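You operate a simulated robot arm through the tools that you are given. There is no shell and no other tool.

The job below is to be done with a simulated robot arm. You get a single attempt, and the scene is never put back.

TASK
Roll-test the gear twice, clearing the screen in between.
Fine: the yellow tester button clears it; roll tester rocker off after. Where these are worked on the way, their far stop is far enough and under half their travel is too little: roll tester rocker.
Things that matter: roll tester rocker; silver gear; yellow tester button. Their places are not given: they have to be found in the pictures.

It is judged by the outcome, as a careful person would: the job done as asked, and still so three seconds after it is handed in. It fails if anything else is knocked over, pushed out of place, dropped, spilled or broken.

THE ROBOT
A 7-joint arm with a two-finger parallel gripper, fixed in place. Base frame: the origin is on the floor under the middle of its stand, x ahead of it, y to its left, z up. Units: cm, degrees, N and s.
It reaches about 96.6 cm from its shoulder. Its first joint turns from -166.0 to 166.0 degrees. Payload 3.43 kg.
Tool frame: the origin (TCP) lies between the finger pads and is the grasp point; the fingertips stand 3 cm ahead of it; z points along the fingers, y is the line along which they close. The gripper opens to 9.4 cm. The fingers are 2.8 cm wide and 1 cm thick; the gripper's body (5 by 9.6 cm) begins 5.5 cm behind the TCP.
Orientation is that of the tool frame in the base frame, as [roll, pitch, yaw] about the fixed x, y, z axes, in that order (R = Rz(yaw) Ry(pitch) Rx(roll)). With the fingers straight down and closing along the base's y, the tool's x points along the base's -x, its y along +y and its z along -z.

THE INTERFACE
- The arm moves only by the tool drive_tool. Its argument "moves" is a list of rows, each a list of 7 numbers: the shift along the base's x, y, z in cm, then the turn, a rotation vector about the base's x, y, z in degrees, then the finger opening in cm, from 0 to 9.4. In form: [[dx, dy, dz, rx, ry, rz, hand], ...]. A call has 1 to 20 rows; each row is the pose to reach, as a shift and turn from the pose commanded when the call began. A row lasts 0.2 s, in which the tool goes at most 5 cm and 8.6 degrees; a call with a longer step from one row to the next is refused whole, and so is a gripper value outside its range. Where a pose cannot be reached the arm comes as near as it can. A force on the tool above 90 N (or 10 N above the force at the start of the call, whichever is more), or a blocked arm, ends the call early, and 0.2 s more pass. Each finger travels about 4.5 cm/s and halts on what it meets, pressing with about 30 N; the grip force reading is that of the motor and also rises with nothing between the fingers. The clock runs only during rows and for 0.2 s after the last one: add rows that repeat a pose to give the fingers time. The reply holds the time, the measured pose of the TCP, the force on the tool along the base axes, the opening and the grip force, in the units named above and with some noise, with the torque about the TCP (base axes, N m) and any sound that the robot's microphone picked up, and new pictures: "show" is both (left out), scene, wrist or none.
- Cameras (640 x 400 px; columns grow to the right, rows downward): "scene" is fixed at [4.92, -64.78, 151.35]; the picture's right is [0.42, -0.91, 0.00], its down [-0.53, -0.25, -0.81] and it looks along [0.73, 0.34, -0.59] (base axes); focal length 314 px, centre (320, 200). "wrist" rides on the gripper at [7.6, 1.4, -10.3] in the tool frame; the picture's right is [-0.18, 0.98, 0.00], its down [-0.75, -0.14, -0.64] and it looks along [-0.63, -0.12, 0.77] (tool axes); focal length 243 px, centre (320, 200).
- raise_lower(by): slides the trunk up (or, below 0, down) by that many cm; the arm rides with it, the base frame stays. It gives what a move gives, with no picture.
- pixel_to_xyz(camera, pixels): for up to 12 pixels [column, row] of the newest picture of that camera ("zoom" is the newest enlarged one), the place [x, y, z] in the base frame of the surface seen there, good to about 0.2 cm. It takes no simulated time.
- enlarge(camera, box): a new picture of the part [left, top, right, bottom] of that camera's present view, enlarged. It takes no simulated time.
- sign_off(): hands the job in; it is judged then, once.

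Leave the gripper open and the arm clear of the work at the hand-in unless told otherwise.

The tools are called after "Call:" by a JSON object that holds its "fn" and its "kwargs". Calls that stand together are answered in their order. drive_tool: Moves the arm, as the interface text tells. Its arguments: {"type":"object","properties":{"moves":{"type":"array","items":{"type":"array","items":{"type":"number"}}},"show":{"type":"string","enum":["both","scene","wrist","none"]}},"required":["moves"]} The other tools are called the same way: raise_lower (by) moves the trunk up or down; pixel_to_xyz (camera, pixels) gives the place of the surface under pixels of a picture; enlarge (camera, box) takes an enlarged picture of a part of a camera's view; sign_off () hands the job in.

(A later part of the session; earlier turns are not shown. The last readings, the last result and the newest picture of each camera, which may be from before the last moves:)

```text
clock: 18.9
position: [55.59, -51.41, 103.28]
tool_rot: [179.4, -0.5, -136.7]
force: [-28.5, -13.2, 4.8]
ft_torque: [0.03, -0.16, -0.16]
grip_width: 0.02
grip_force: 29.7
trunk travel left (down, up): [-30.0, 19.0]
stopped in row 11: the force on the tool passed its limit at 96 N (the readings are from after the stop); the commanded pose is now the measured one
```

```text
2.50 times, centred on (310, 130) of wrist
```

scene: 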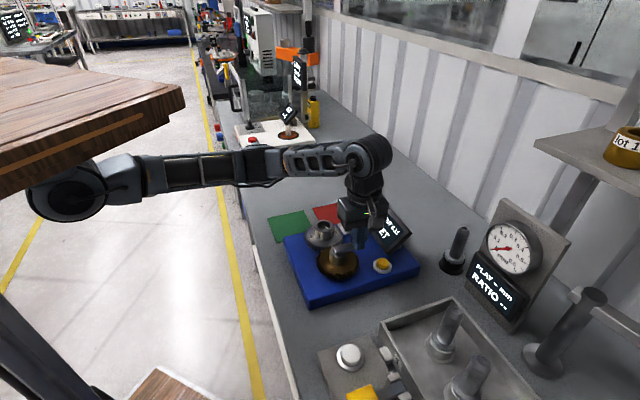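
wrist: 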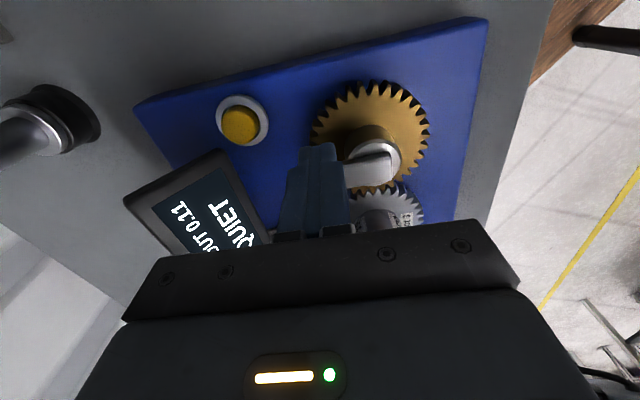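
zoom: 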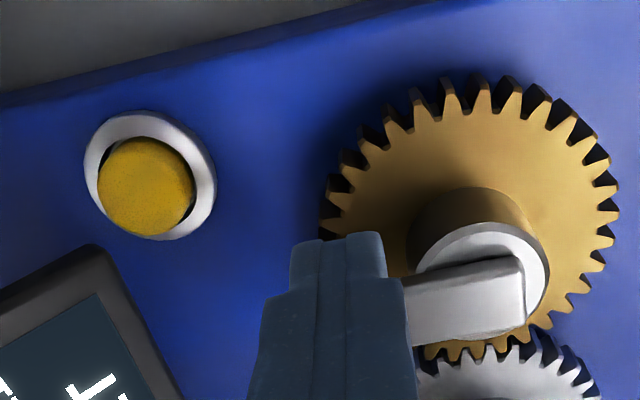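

The screen now shows "RUNOUT 0.11 / QUIET": the first roll test is done and the crank met its far stop. I back the fingers off the knob, level the small tilt, and lift clear.

Call:
{"fn": "drive_tool", "kwargs": {"moves": [[-1.0, -0.1, 0, -0.07, -0.78, 1.7, 0], [-1.0, -0.1, 3, -0.07, -0.78, 1.7, 0], [-1.0, -0.1, 7, -0.07, -0.78, 1.7, 0], [-1.0, -0.1, 9, -0.07, -0.78, 1.7, 0], [-1.0, -0.1, 9, -0.07, -0.78, 1.7, 0]], "show": "both"}}

Call:
{"fn": "enlarge", "kwargs": {"camera": "scene", "box": [280, 190, 420, 300]}}

Call:
{"fn": "enlarge", "kwargs": {"camera": "wrist", "box": [180, 60, 440, 220]}}

```text
clock: 20.1
position: [54.96, -51.26, 112.45]
tool_rot: [-180.0, 0.3, -134.6]
force: [1.1, -0.5, -0.4]
ft_torque: [0.02, 0.02, 0.01]
grip_width: 0.0
grip_force: 30.0
trunk travel left (down, up): [-30.0, 19.0]
```

scene: 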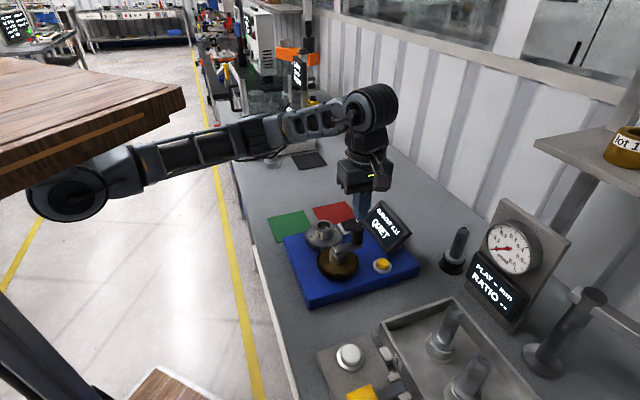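
wrist: 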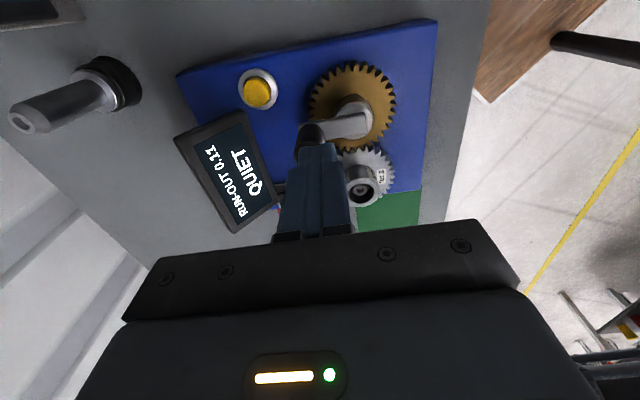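

```text
3.64 times, centred on (350, 245) of scene
```

zoom: 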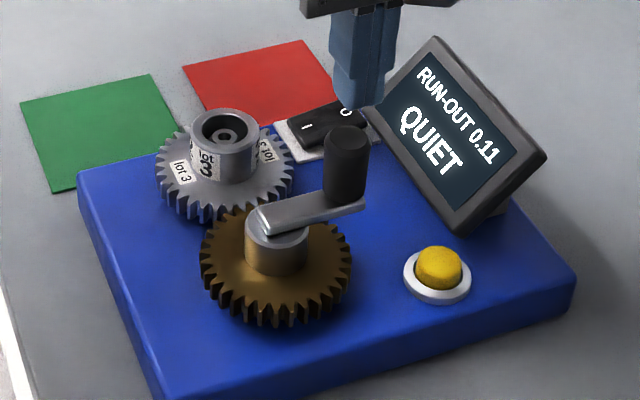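

```text
2.46 times, centred on (310, 140) of wrist
```

zoom: 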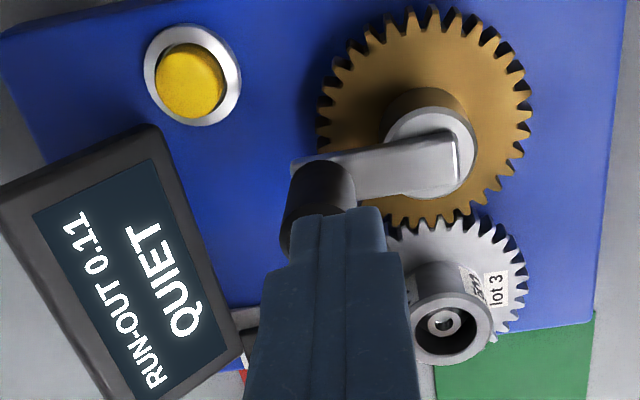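

Result "RUN-OUT 0.11 QUIET" holds. I'll measure the knob's present place and the button.

Call:
{"fn": "pixel_to_xyz", "kwargs": {"camera": "zoom", "pixels": [[190, 80], [160, 85], [225, 80], [190, 50], [190, 115], [235, 100], [190, 30], [150, 60], [150, 130], [215, 310]]}}

Call:
{"fn": "enlarge", "kwargs": {"camera": "scene", "box": [340, 210, 410, 290]}}

```text
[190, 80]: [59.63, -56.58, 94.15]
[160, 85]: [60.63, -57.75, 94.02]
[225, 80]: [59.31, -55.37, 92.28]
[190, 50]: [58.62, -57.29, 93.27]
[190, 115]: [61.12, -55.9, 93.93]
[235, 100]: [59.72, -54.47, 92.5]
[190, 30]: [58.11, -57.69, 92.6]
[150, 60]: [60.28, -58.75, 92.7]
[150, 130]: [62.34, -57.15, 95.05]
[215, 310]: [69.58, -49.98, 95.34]
```

```text
5.00 times, centred on (375, 250) of scene
```

zoom: 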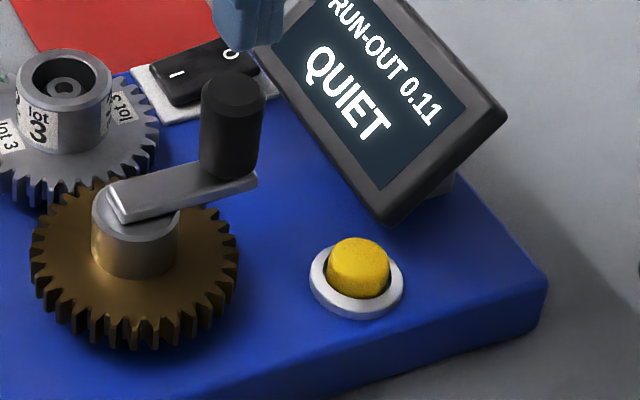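

The button centre is (60.0,-56.6), top z 94.2; the screen's low corner is 1.8 cm beyond it. To keep the hand's body well clear of the knob, I turn the hand back 90° while moving above the button.

Call:
{"fn": "drive_tool", "kwargs": {"moves": [[0.5, -0.5, 0, 0, 0, -8.2, 0], [1, -1, 0, 0, 0, -16.4, 0], [1.5, -1.5, 0, 0, 0, -24.6, 0], [2, -2, 0, 0, 0, -32.8, 0], [2.5, -2.6, 0, 0, 0, -41, 0], [3, -3.1, 0, 0, 0, -49.2, 0], [3.5, -3.6, 0, 0, 0, -57.4, 0], [4, -4.2, 0, 0, 0, -65.6, 0], [4.5, -4.7, 0, 0, 0, -73.8, 0], [4.9, -5.2, 0, 0, 0, -82, 0], [4.9, -5.2, 0, 0, 0, -90.2, 0], [4.9, -5.2, 0, 0, 0, -90.2, 0], [4.9, -5.2, 0, 0, 0, -90.2, 0]], "show": "both"}}

```text
clock: 22.9
position: [59.83, -56.59, 112.26]
tool_rot: [-180.0, 0.2, 135.2]
force: [0.4, 0.6, -0.6]
ft_torque: [0.04, 0.02, 0.01]
grip_width: 0.03
grip_force: 30.2
trunk travel left (down, up): [-30.0, 19.0]
```

scene: 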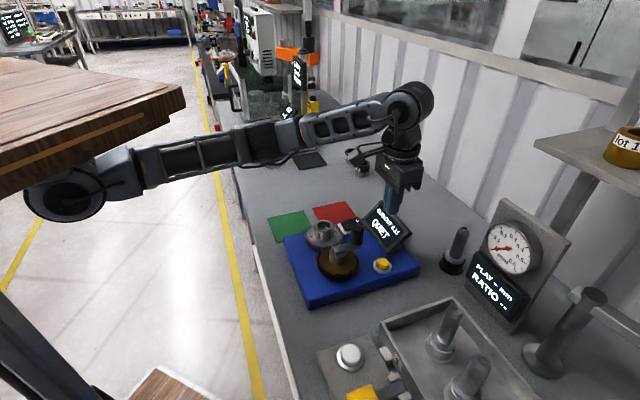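
wrist: 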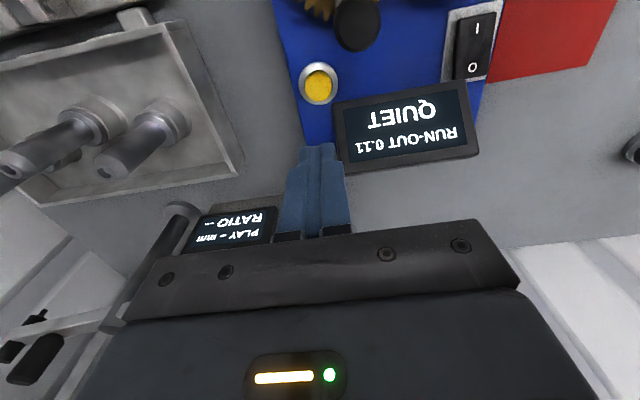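

The hand is over the button at (59.8,-56.6). I descend to about 1.5 cm above it and look.

Call:
{"fn": "drive_tool", "kwargs": {"moves": [[0, 0, -4, 0, 0, 0, 0], [0, 0, -8, 0, 0, 0, 0], [0, 0, -11.5, 0, 0, 0, 0], [0, 0, -13.5, 0, 0, 0, 0], [0, 0, -13.5, 0, 0, 0, 0]], "show": "both"}}

Call:
{"fn": "enlarge", "kwargs": {"camera": "scene", "box": [320, 190, 430, 290]}}

Call:
{"fn": "enlarge", "kwargs": {"camera": "wrist", "box": [240, 80, 400, 200]}}

```text
clock: 24.1
position: [59.9, -56.6, 98.65]
tool_rot: [180.0, 0.3, 135.1]
force: [0.9, -0.1, 0.5]
ft_torque: [0.02, 0.05, 0.03]
grip_width: 0.0
grip_force: 29.9
trunk travel left (down, up): [-30.0, 19.0]
```

scene: 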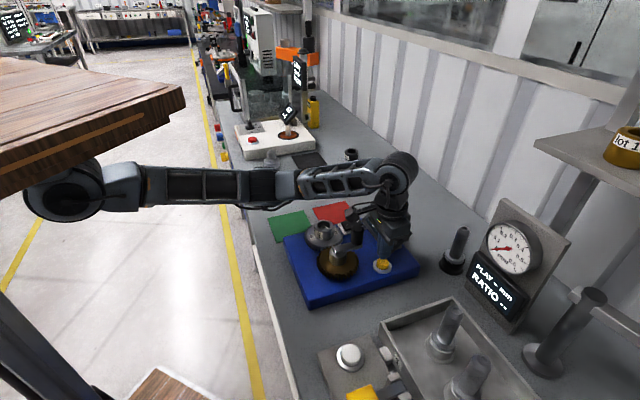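
wrist: 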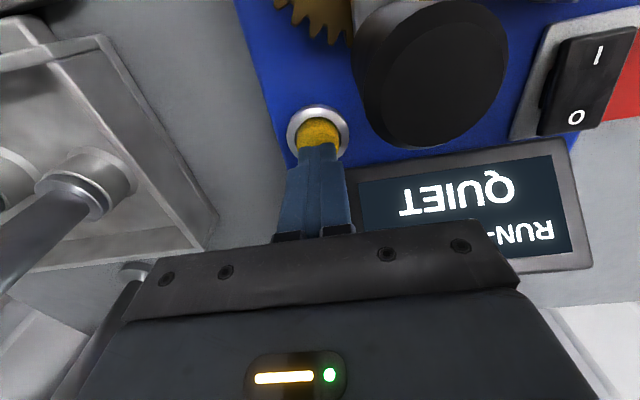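

```text
4.00 times, centred on (375, 240) of scene
```

zoom: 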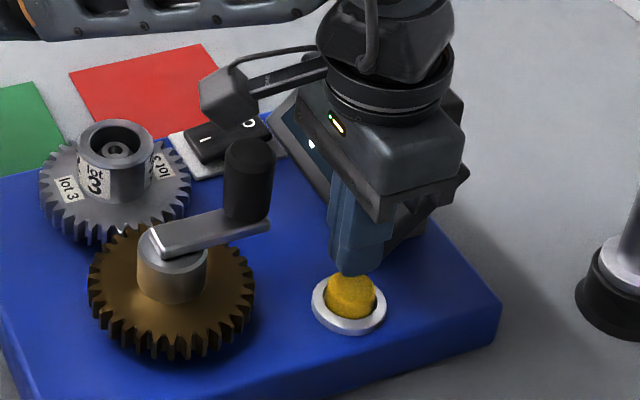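

```text
3.33 times, centred on (320, 140) of wrist
```

zoom: 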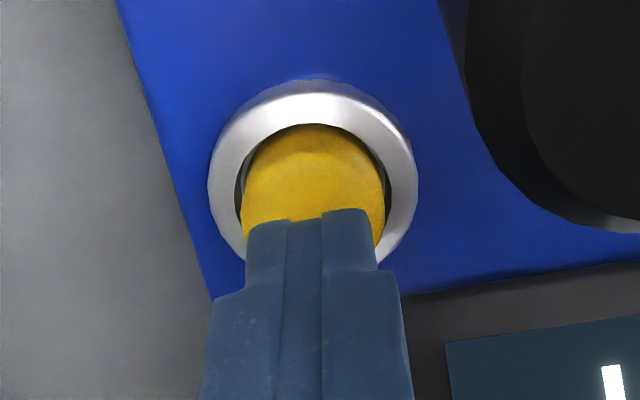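

The fingertips are over the yellow cap and clear of screen and knob. I shift 0.2 cm away from the screen and go down in small steps to press.

Call:
{"fn": "drive_tool", "kwargs": {"moves": [[-0.15, 0.15, -0.6, 0, 0, 0, 0], [-0.15, 0.15, -1.2, 0, 0, 0, 0], [-0.15, 0.15, -1.5, 0, 0, 0, 0], [-0.15, 0.15, -1.7, 0, 0, 0, 0]], "show": "scene"}}

Call:
{"fn": "enlarge", "kwargs": {"camera": "scene", "box": [320, 190, 430, 290]}}

Call:
{"fn": "enlarge", "kwargs": {"camera": "wrist", "box": [240, 80, 600, 280]}}

```text
clock: 25.1
position: [59.89, -56.29, 96.95]
tool_rot: [179.9, 0.3, 135.1]
force: [-1.0, 0.5, 1.8]
ft_torque: [0.04, 0.05, 0.0]
grip_width: 0.01
grip_force: 30.1
trunk travel left (down, up): [-30.0, 19.0]
```

scene: 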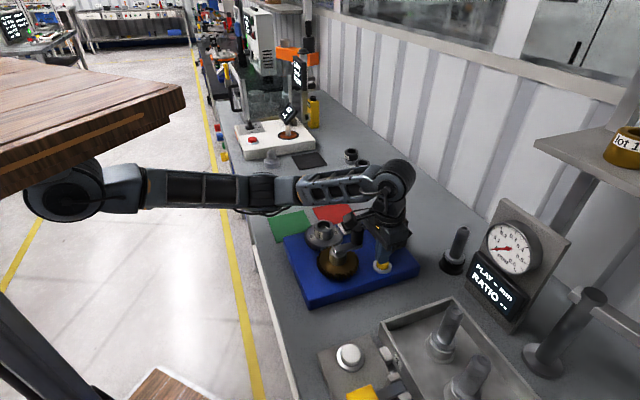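

```text
4.00 times, centred on (375, 240) of scene
```

zoom: 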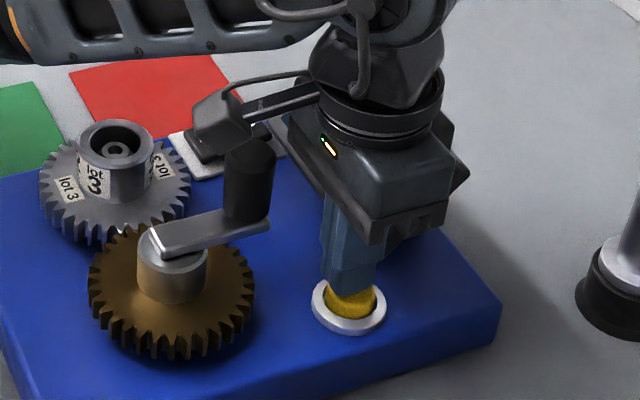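

```text
1.78 times, centred on (420, 180) of wrist
```

zoom: 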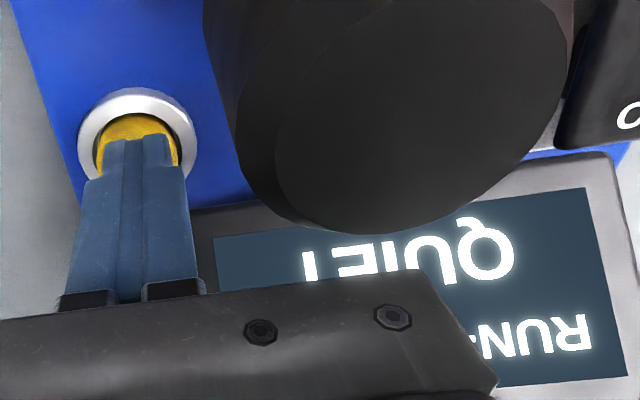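

Contact has just begun (1.8 N) and the screen still shows the result. I press further in small steps.

Call:
{"fn": "drive_tool", "kwargs": {"moves": [[0, 0, -0.15, 0, 0, 0, 0], [0, 0, -0.3, 0, 0, 0, 0], [0, 0, -0.4, 0, 0, 0, 0]], "show": "wrist"}}

Call:
{"fn": "enlarge", "kwargs": {"camera": "wrist", "box": [240, 80, 600, 280]}}

```text
clock: 25.9
position: [59.77, -56.41, 96.57]
tool_rot: [179.9, 0.3, 135.2]
force: [3.5, -0.9, 5.7]
ft_torque: [-0.02, -0.06, -0.01]
grip_width: 0.0
grip_force: 30.0
trunk travel left (down, up): [-30.0, 19.0]
heard: click
```

wrist: 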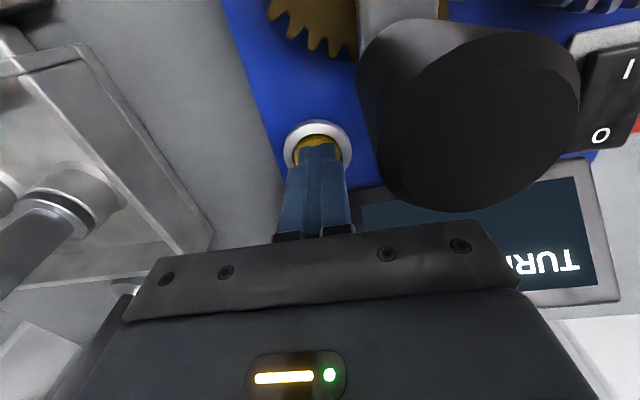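

```text
1.78 times, centred on (420, 180) of wrist
```

zoom: 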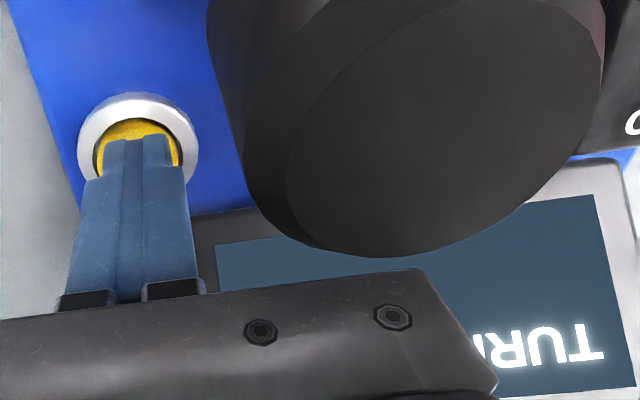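

A click was heard and the screen now reads "TURN ...": cleared once. I lift straight up, away from button and knob.

Call:
{"fn": "drive_tool", "kwargs": {"moves": [[0, 0, 1.5, 0, 0, 0, 0], [0, 0, 5, 0, 0, 0, 0], [0, 0, 9.5, 0, 0, 0, 0], [0, 0, 14, 0, 0, 0, 0], [0, 0, 15, 0, 0, 0, 0], [0, 0, 15, 0, 0, 0, 0]], "show": "both"}}

Call:
{"fn": "enlarge", "kwargs": {"camera": "scene", "box": [280, 190, 420, 300]}}

Call:
{"fn": "enlarge", "kwargs": {"camera": "wrist", "box": [240, 0, 560, 200]}}

```text
clock: 27.3
position: [59.95, -56.38, 111.3]
tool_rot: [-179.9, 0.2, 135.2]
force: [0.6, -0.4, 0.4]
ft_torque: [0.02, 0.0, 0.01]
grip_width: 0.01
grip_force: 30.1
trunk travel left (down, up): [-30.0, 19.0]
```

scene: 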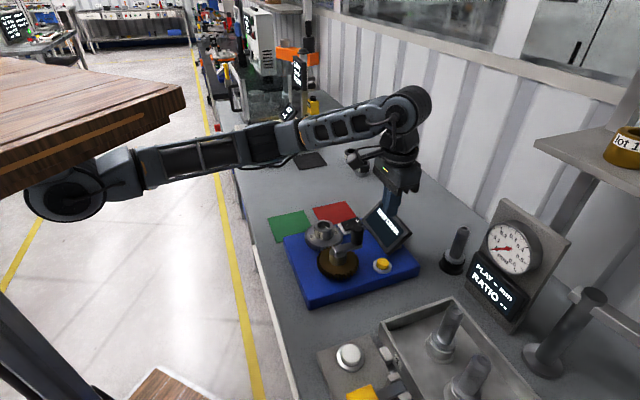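
wrist: 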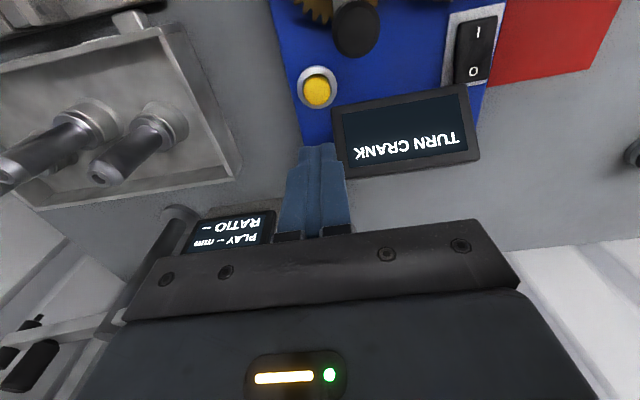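

```text
3.64 times, centred on (350, 245) of scene
```

zoom: 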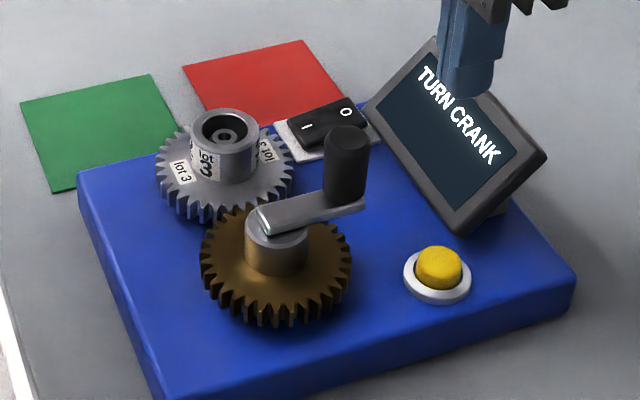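

```text
2.00 times, centred on (400, 100) of wrist
```

zoom: 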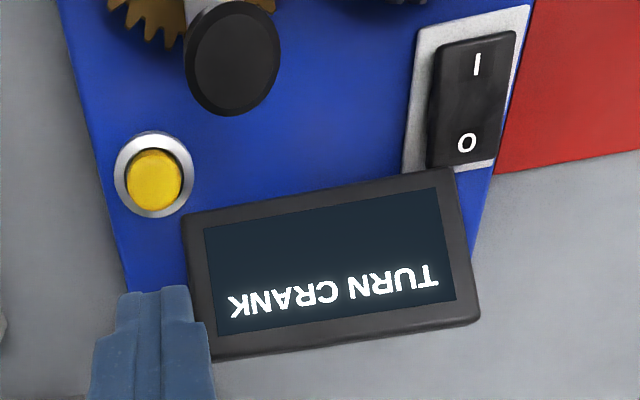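

The screen is clear ("TURN CRANK"), button back up, rocker still on I. I'll measure the knob at its far stop before pushing it back the other way.

Call:
{"fn": "pixel_to_xyz", "kwargs": {"camera": "zoom", "pixels": [[237, 58], [195, 60], [276, 50], [240, 10], [232, 103]]}}

```text
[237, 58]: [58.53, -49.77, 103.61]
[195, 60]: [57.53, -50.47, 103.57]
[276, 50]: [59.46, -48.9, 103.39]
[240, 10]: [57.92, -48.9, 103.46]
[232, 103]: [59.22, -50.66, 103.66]
```

Knob centre at the far stop is (58.5,-49.75); axis about (55.2,-46.55), radius 4.67. I move over to the other side of the knob at (59.9,-46.55), at height, and then lower to the same push height as before.

Call:
{"fn": "drive_tool", "kwargs": {"moves": [[0, 3.3, 0, 0, 0, 0, 0], [0, 6.6, 0, 0, 0, 0, 0], [-0.08, 9.83, 0, 0, 0, 0, 0], [-0.08, 9.83, 0, 0, 0, 0, 0], [-0.08, 9.83, -3, 0, 0, 0, 0], [-0.08, 9.83, -6, 0, 0, 0, 0], [-0.08, 9.83, -8, 0, 0, 0, 0], [-0.08, 9.83, -8, 0, 0, 0, 0]], "show": "both"}}

Call:
{"fn": "enlarge", "kwargs": {"camera": "scene", "box": [280, 190, 420, 300]}}

Call:
{"fn": "enlarge", "kwargs": {"camera": "wrist", "box": [180, 40, 440, 220]}}

```text
clock: 29.1
position: [59.53, -46.59, 103.54]
tool_rot: [180.0, 0.2, 135.2]
force: [-0.7, 0.2, -1.2]
ft_torque: [0.02, 0.01, 0.01]
grip_width: 0.02
grip_force: 29.5
trunk travel left (down, up): [-30.0, 19.0]
```

scene: 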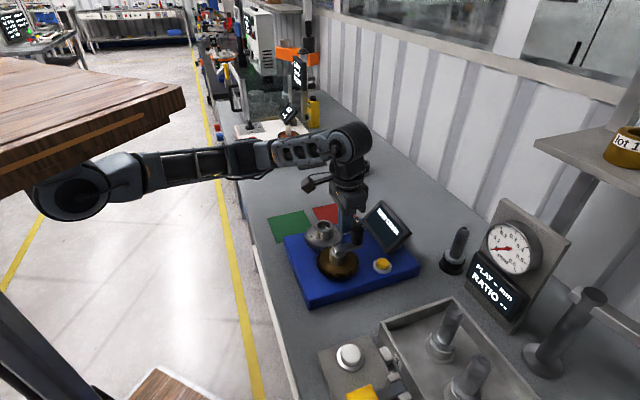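
wrist: 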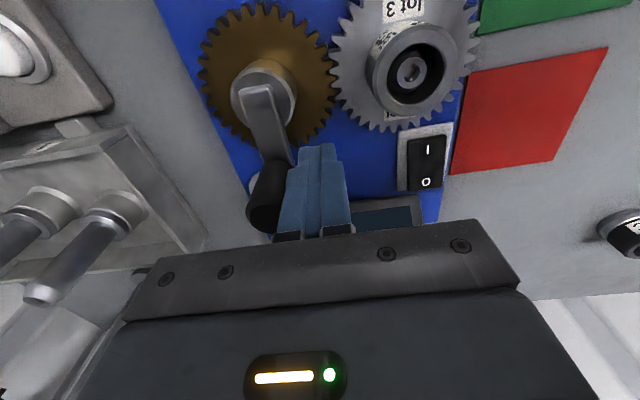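

```text
3.64 times, centred on (350, 245) of scene
```

zoom: 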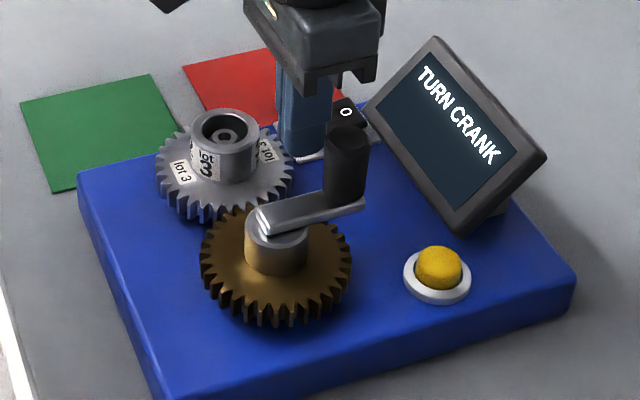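

```text
2.22 times, centred on (310, 130) of wrist
```

zoom: 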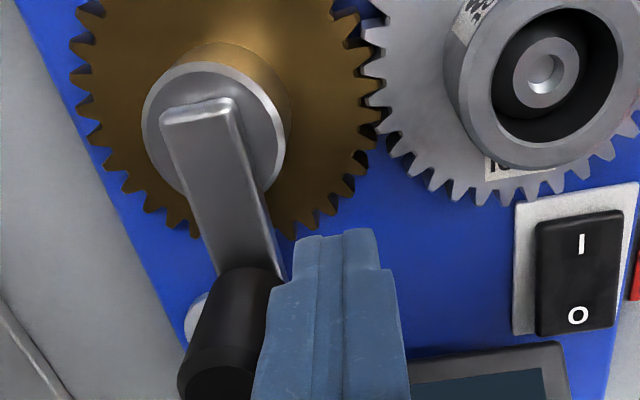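

Fingers are on the far side of the knob with clearance, and the path is free. I push clockwise along the circle from 360° to 264° and check the screen.

Call:
{"fn": "drive_tool", "kwargs": {"moves": [[0.075, -0.62, 0, 0, 0, 0, 0], [-0.061, -1.257, 0, 0, 0, 0, 0], [-0.284, -1.869, 0, 0, 0, 0, 0], [-0.59, -2.445, 0, 0, 0, 0, 0], [-0.973, -2.972, 0, 0, 0, 0, 0], [-1.425, -3.44, 0, 0, 0, 0, 0], [-1.939, -3.842, 0, 0, 0, 0, 0], [-2.503, -4.167, 0, 0, 0, 0, 0], [-3.107, -4.412, 0, 0, 0, 0, 0], [-3.739, -4.569, 0, 0, 0, 0, 0], [-4.387, -4.637, 0, 0, 0, 0, 0], [-5.038, -4.614, 0, 0, 0, 0, 0]], "show": "both"}}

Call:
{"fn": "enlarge", "kwargs": {"camera": "scene", "box": [280, 190, 420, 300]}}

Call:
{"fn": "enlarge", "kwargs": {"camera": "wrist", "box": [180, 40, 440, 220]}}

```text
clock: 31.7
position: [55.19, -50.38, 103.72]
tool_rot: [179.3, 0.0, 135.6]
force: [34.4, 72.9, 27.7]
ft_torque: [0.45, 0.24, -1.26]
grip_width: 0.01
grip_force: 30.0
trunk travel left (down, up): [-30.0, 19.0]
```

scene: 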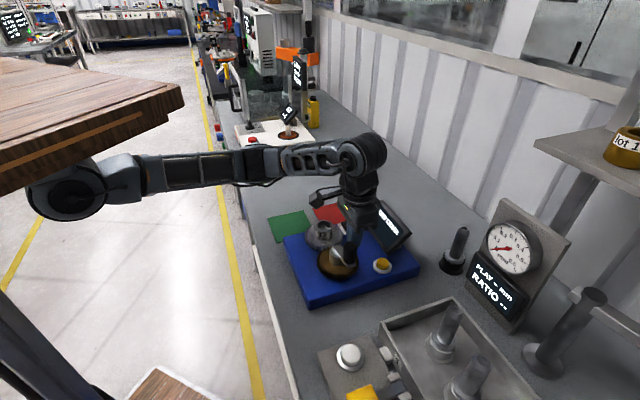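
wrist: 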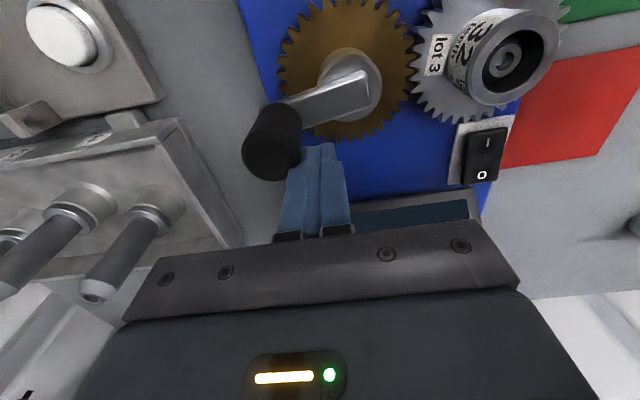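

```text
3.64 times, centred on (350, 245) of scene
```

zoom: 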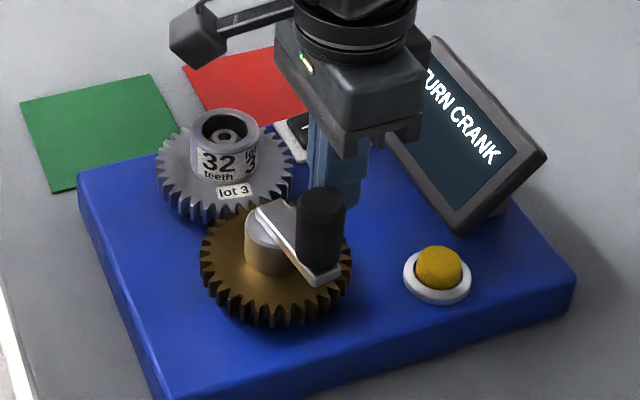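

```text
2.22 times, centred on (310, 130) of wrist
```

zoom: 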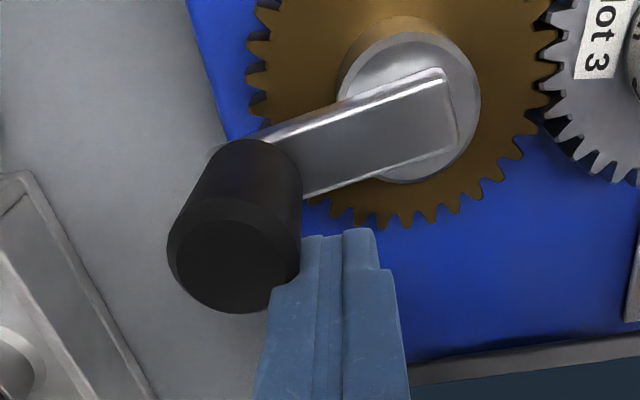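

The screen still says "TURN CRANK"; the side force is up (about 85 N), because the finger's corner is pressing the knob partly inward. I'll measure where the knob is before correcting.

Call:
{"fn": "pixel_to_xyz", "kwargs": {"camera": "zoom", "pixels": [[233, 265], [180, 260], [285, 260], [230, 215], [235, 308], [320, 245], [405, 180], [345, 60], [478, 110]]}}

```text
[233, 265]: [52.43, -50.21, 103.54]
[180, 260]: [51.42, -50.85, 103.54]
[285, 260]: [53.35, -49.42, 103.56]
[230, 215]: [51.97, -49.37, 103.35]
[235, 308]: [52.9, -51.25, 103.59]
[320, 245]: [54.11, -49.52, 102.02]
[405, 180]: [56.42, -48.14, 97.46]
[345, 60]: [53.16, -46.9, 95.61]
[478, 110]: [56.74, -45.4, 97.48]
```

The knob is at about 232° (52.4,-50.2) and is caught on the fingers' corner. I back off it, go a little outward, and come in again so the flat side of the fingers is behind it.

Call:
{"fn": "drive_tool", "kwargs": {"moves": [[0.6, 0.6, 0, 0, 0, 0, 0], [1.2, 0.6, 0, 0, 0, 0, 0], [1.5, -0.2, 0, 0, 0, 0, 0], [1.3, -0.8, 0, 0, 0, 0, 0], [0.6, -0.9, 0, 0, 0, 0, 0], [0.6, -0.9, 0, 0, 0, 0, 0]], "show": "wrist"}}

Call:
{"fn": "enlarge", "kwargs": {"camera": "wrist", "box": [180, 40, 440, 220]}}

Call:
{"fn": "enlarge", "kwargs": {"camera": "scene", "box": [280, 190, 420, 300]}}

```text
clock: 32.7
position: [56.42, -50.95, 103.64]
tool_rot: [179.0, -0.3, 135.3]
force: [3.0, 41.7, 20.3]
ft_torque: [0.01, 0.31, -0.67]
grip_width: 0.01
grip_force: 30.3
trunk travel left (down, up): [-30.0, 19.0]
stopped in row 4: the force on the tool passed its limit at 103 N (the readings are from after the stop); the commanded pose is now the measured one
```

wrist: 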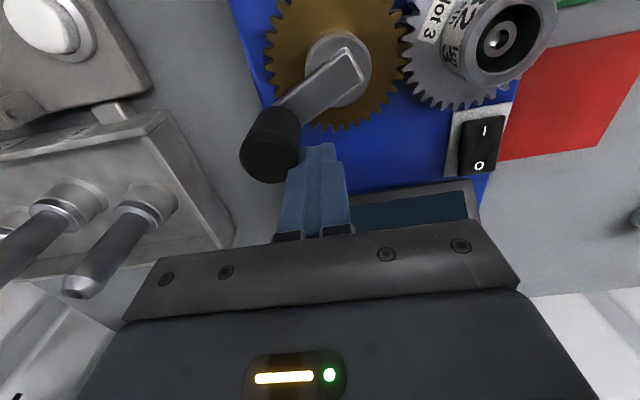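

```text
2.22 times, centred on (310, 130) of wrist
```

zoom: 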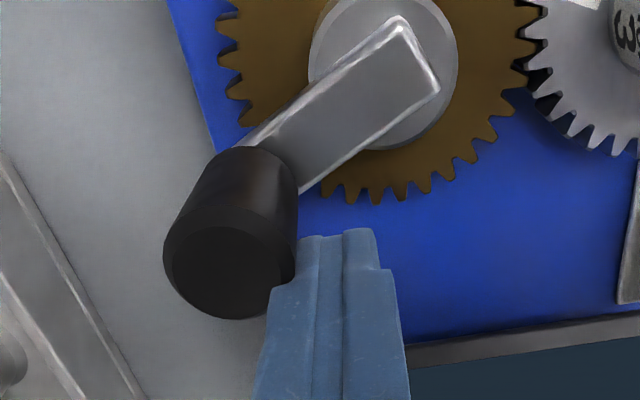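

```text
3.64 times, centred on (350, 245) of scene
```

zoom: 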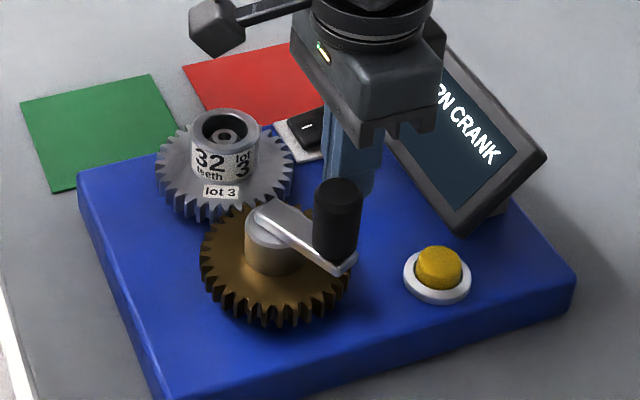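

The knob was dragged back along with the fingers because they were still pressing on it. I'll move straight off it in +y, and measure the knob again.

Call:
{"fn": "drive_tool", "kwargs": {"moves": [[0.2, 0.6, 0, 0, 0, 0, 0], [0.6, 1.4, 0, 0, 0, 0, 0], [0.6, 1.4, 0, 0, 0, 0, 0]], "show": "wrist"}}

Call:
{"fn": "enlarge", "kwargs": {"camera": "wrist", "box": [180, 40, 440, 220]}}

```text
clock: 33.5
position: [56.86, -49.81, 103.39]
tool_rot: [179.2, -0.4, 135.1]
force: [0.4, -0.2, -0.2]
ft_torque: [0.01, -0.02, -0.02]
grip_width: 0.0
grip_force: 29.7
trunk travel left (down, up): [-30.0, 19.0]
```

wrist: 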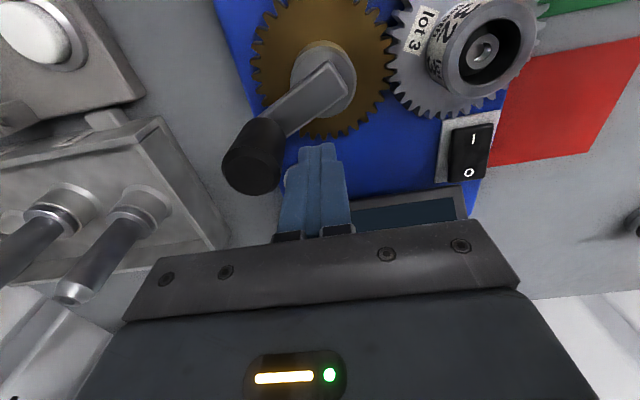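

```text
2.22 times, centred on (310, 130) of wrist
```

zoom: 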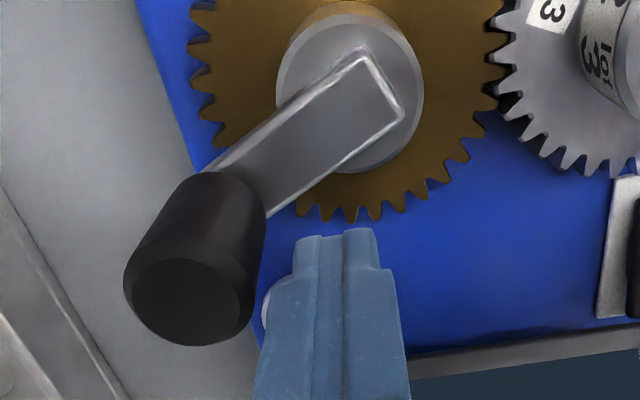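

Call:
{"fn": "pixel_to_xyz", "kwargs": {"camera": "zoom", "pixels": [[190, 295], [138, 285], [240, 290], [195, 245], [185, 338], [280, 90], [350, 170], [420, 90], [325, 240], [375, 235]]}}

```text
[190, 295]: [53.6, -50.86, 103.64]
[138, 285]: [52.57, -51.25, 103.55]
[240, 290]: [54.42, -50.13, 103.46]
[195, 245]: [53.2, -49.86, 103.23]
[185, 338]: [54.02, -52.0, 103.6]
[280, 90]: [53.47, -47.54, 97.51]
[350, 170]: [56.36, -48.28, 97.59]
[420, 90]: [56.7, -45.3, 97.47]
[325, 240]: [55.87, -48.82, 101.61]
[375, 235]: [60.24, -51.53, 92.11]
```

The knob sits at about 249°, centre (53.55,-50.8), and is free of the fingers. A safer way is to straddle the knob with the fingers a little open and turn the hand along with the crank. First I lift clear, level the tilt, and open the fingers to 5 cm.

Call:
{"fn": "drive_tool", "kwargs": {"moves": [[0, 0.3, 2, -0.4, 0.15, 0, 0], [0, 0.3, 6, -0.85, 0.28, 0, 0], [0, 0.3, 7.5, -0.85, 0.28, 0, 2], [0, 0.3, 7.5, -0.85, 0.28, 0, 5], [0, 0.3, 7.5, -0.85, 0.28, 0, 5]], "show": "none"}}

```text
clock: 34.7
position: [56.8, -49.58, 111.19]
tool_rot: [179.9, 0.0, 135.2]
force: [0.4, 0.2, -0.2]
ft_torque: [0.02, -0.01, 0.0]
grip_width: 5.01
grip_force: 0.0
trunk travel left (down, up): [-30.0, 19.0]
```

The hand is level at (56.8,-49.6,111.2), open 5 cm. Now I turn it +90° and move above the knob.

Call:
{"fn": "drive_tool", "kwargs": {"moves": [[-0.3, -0.1, 0, 0, 0, 8.2, 5], [-0.6, -0.2, 0, 0, 0, 16.4, 5], [-0.9, -0.35, 0, 0, 0, 24.6, 5], [-1.2, -0.45, 0, 0, 0, 32.8, 5], [-1.5, -0.6, 0, 0, 0, 41, 5], [-1.8, -0.7, 0, 0, 0, 49.2, 5], [-2.1, -0.8, 0, 0, 0, 57.4, 5], [-2.4, -0.9, 0, 0, 0, 65.6, 5], [-2.7, -1.05, 0, 0, 0, 73.8, 5], [-3.0, -1.15, 0, 0, 0, 82, 5], [-3.25, -1.25, 0, 0, 0, 89.8, 5], [-3.25, -1.25, 0, 0, 0, 89.8, 5], [-3.25, -1.25, 0, 0, 0, 89.8, 5]], "show": "both"}}

Call:
{"fn": "enlarge", "kwargs": {"camera": "wrist", "box": [180, 60, 440, 220]}}

Call:
{"fn": "enlarge", "kwargs": {"camera": "scene", "box": [280, 190, 420, 300]}}

```text
clock: 37.5
position: [53.66, -50.86, 110.95]
tool_rot: [179.9, 0.1, -134.9]
force: [0.3, 0.1, 0.7]
ft_torque: [-0.02, 0.01, -0.02]
grip_width: 5.0
grip_force: 0.0
trunk travel left (down, up): [-30.0, 19.0]
```

scene: 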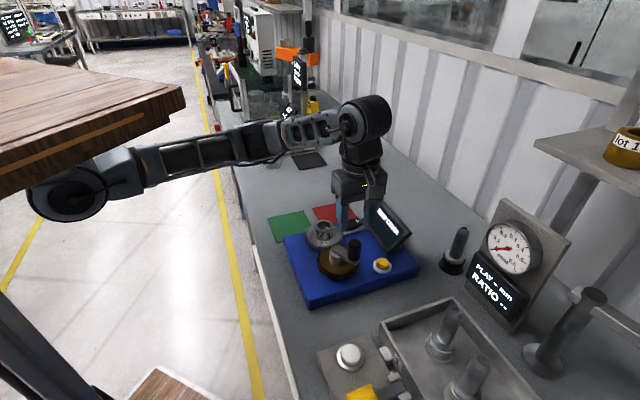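
wrist: 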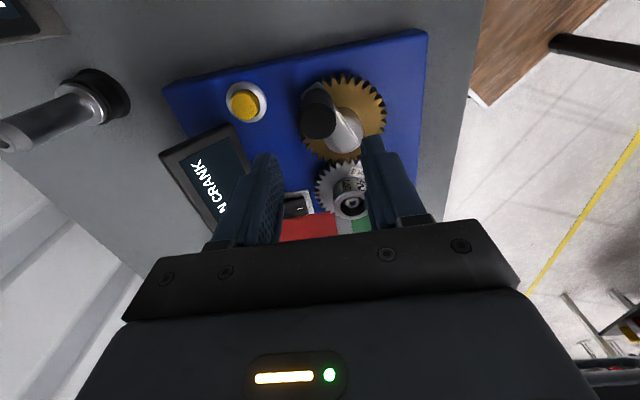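

```text
2.46 times, centred on (310, 140) of wrist
```

zoom: 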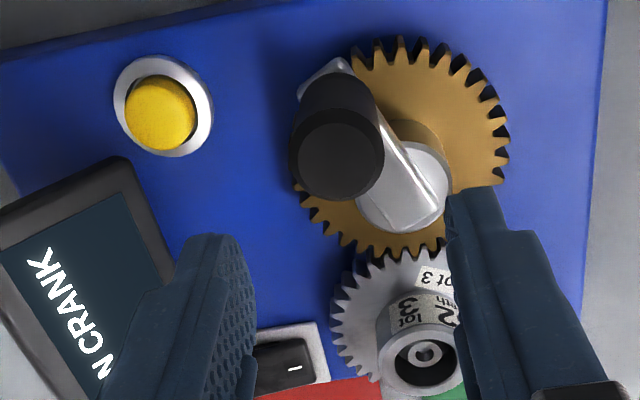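

```text
3.64 times, centred on (350, 245) of scene
```

zoom: 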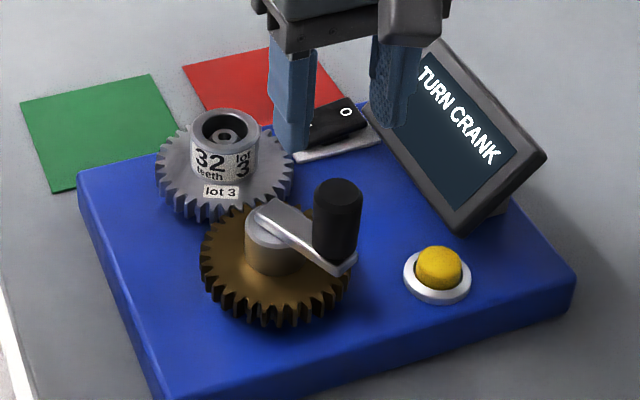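

I'll re-measure the knob from this view before lowering the fingers around it.

Call:
{"fn": "pixel_to_xyz", "kwargs": {"camera": "zoom", "pixels": [[336, 162], [298, 162], [374, 162], [336, 128], [336, 195]]}}

```text
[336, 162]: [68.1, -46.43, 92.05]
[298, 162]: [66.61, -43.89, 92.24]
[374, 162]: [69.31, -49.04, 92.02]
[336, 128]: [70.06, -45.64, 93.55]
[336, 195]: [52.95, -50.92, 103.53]
```

Those pixels were read against the scene zoom (the newest one). I enlarge the wrist view again and re-read.

Call:
{"fn": "enlarge", "kwargs": {"camera": "wrist", "box": [180, 60, 440, 220]}}

Call:
{"fn": "pixel_to_xyz", "kwargs": {"camera": "zoom", "pixels": [[336, 162], [298, 162], [374, 162], [336, 128], [336, 195]]}}

```text
2.46 times, centred on (310, 140) of wrist
```

zoom: 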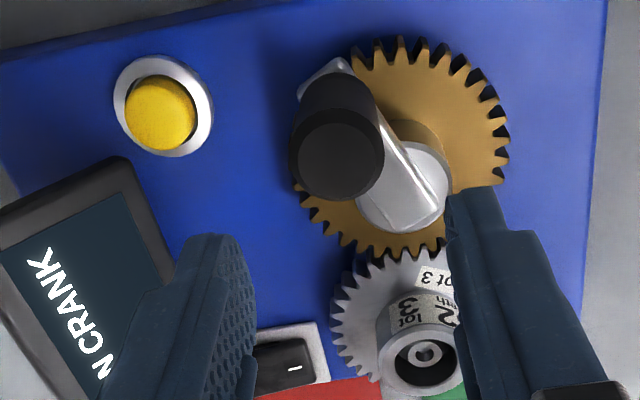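

```text
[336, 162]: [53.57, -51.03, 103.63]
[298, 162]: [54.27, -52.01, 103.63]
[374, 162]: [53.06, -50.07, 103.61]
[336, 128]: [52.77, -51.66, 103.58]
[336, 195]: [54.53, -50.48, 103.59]
```

Knob centre is (53.6,-51.0), right under the hand. I lower the fingers to straddle it (tips at about z=100.3, above the crank arm at 98.7) and close to 3.2 cm, leaving slack around the knob.

Call:
{"fn": "drive_tool", "kwargs": {"moves": [[0, -0.15, -3, 0, 0, 0, 5], [0, -0.15, -5.5, 0, 0, 0, 5], [0, -0.15, -7.6, 0, 0, 0, 5], [0, -0.15, -7.6, 0, 0, 0, 4], [0, -0.15, -7.6, 0, 0, 0, 3.2], [0, -0.15, -7.6, 0, 0, 0, 3.2]], "show": "both"}}

Call:
{"fn": "enlarge", "kwargs": {"camera": "wrist", "box": [180, 60, 440, 220]}}

Call:
{"fn": "enlarge", "kwargs": {"camera": "scene", "box": [280, 190, 420, 300]}}

```text
clock: 38.9
position: [53.61, -51.02, 103.21]
tool_rot: [179.9, 0.1, -135.0]
force: [-0.1, 1.6, -0.6]
ft_torque: [-0.03, -0.01, 0.03]
grip_width: 3.19
grip_force: 0.2
trunk travel left (down, up): [-30.0, 19.0]
```

scene: 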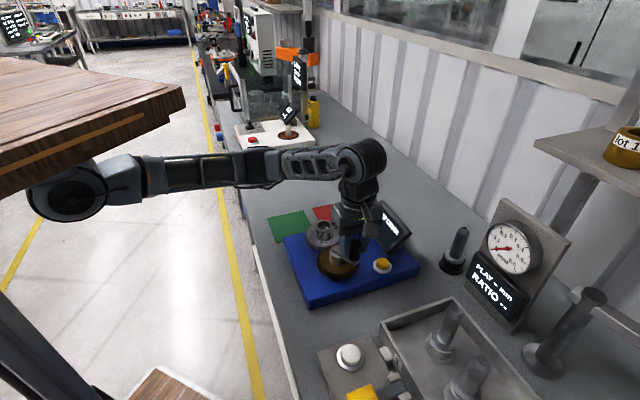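
wrist: 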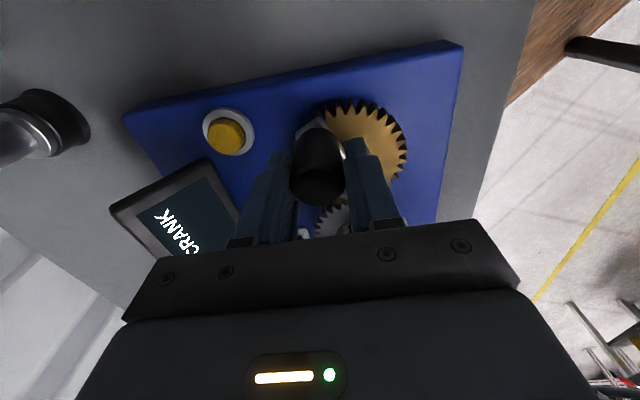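

```text
2.46 times, centred on (310, 140) of wrist
```

zoom: 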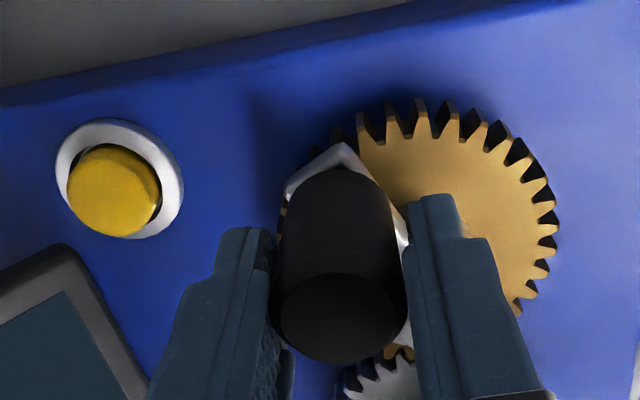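

```text
3.64 times, centred on (350, 245) of scene
```

zoom: 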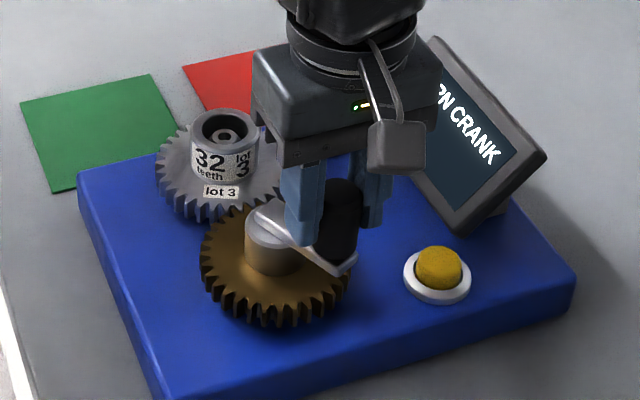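

The knob is between the fingers with slack. I carry it clockwise along its circle, turning the hand with it, from 251° to 187°.

Call:
{"fn": "drive_tool", "kwargs": {"moves": [[-0.553, 0.264, 0, 0, 0, 0, 3.2], [-1.117, 0.604, 0, 0, 0, 0, 3.2], [-1.629, 1.018, 0, 0, 0, 0, 3.2], [-2.078, 1.5, 0, 0, 0, -6, 3.2], [-2.456, 2.039, 0, 0, 0, -14, 3.2], [-2.755, 2.626, 0, 0, 0, -22, 3.2], [-2.969, 3.248, 0, 0, 0, -30, 3.2], [-3.095, 3.895, 0, 0, 0, -38, 3.2]], "show": "both"}}

Call:
{"fn": "enlarge", "kwargs": {"camera": "scene", "box": [280, 190, 420, 300]}}

Call:
{"fn": "enlarge", "kwargs": {"camera": "wrist", "box": [180, 60, 440, 220]}}

```text
clock: 40.7
position: [50.43, -47.12, 103.5]
tool_rot: [179.8, 0.0, -173.2]
force: [-0.2, -0.7, -1.1]
ft_torque: [-0.01, -0.02, 0.0]
grip_width: 3.2
grip_force: 0.6
trunk travel left (down, up): [-30.0, 19.0]
```

scene: 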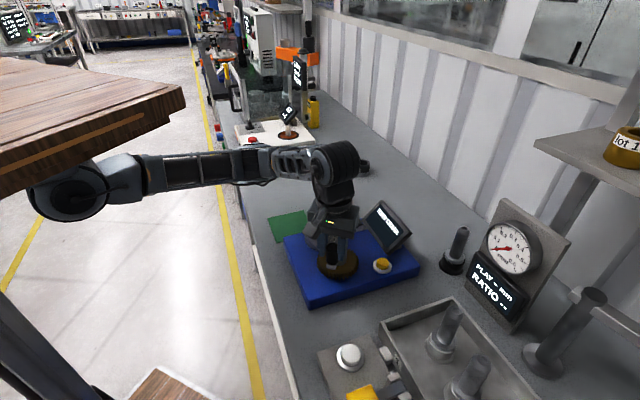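
wrist: 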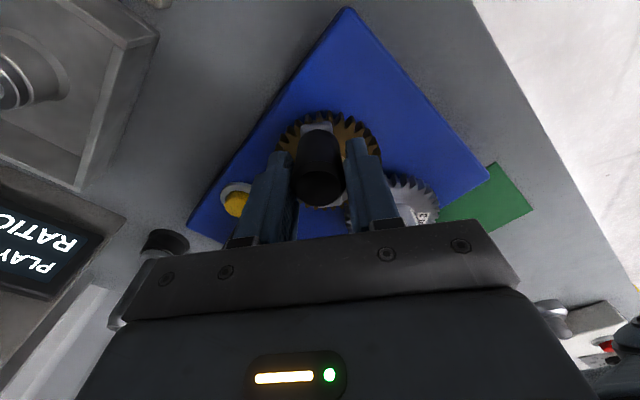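

```text
3.64 times, centred on (350, 245) of scene
```

zoom: 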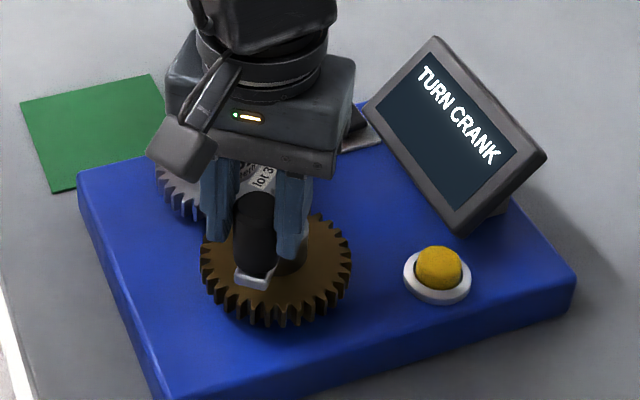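

```text
2.46 times, centred on (310, 140) of wrist
```

zoom: 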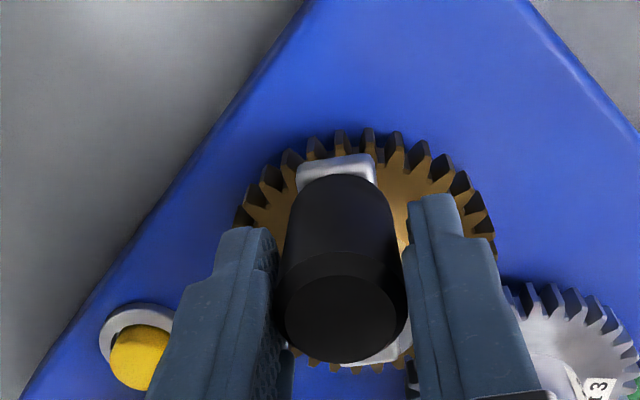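

This works smoothly with nearly no force; the screen still says "TURN CRANK". I continue clockwise from 187° to 141°.

Call:
{"fn": "drive_tool", "kwargs": {"moves": [[-0.034, 0.657, 0, 0, 0, -8, 3.2], [0.023, 1.313, 0, 0, 0, -16, 3.2], [0.171, 1.955, 0, 0, 0, -24, 3.2], [0.407, 2.57, 0, 0, 0, -32, 3.2], [0.726, 3.146, 0, 0, 0, -40, 3.2], [1.017, 3.545, 0, 0, 0, -46, 3.2]], "show": "both"}}

Call:
{"fn": "enlarge", "kwargs": {"camera": "scene", "box": [280, 190, 420, 300]}}

Call:
{"fn": "enlarge", "kwargs": {"camera": "wrist", "box": [180, 60, 440, 220]}}

```text
clock: 42.1
position: [51.56, -43.43, 103.46]
tool_rot: [179.9, 0.1, 140.9]
force: [0.7, 0.5, -0.5]
ft_torque: [-0.03, -0.03, 0.01]
grip_width: 3.2
grip_force: 0.3
trunk travel left (down, up): [-30.0, 19.0]
```

scene: 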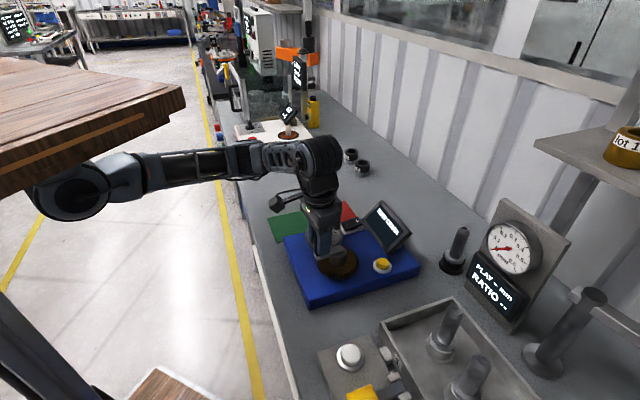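
wrist: 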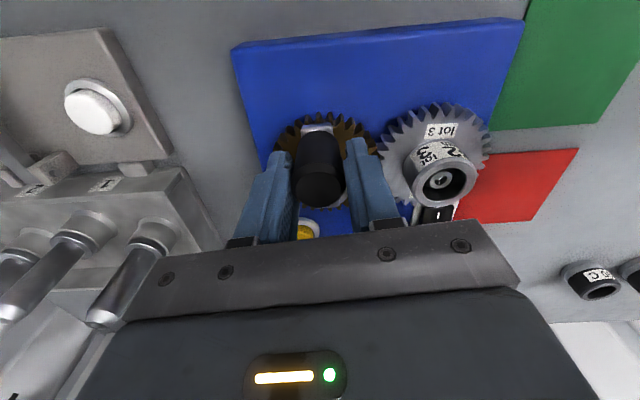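

```text
3.64 times, centred on (350, 245) of scene
```

zoom: 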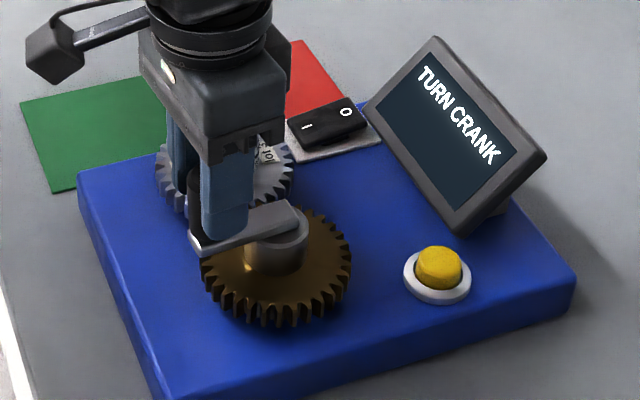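

```text
2.46 times, centred on (310, 140) of wrist
```

zoom: 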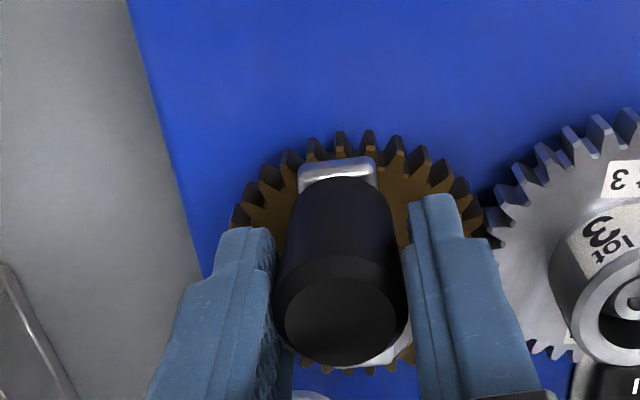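

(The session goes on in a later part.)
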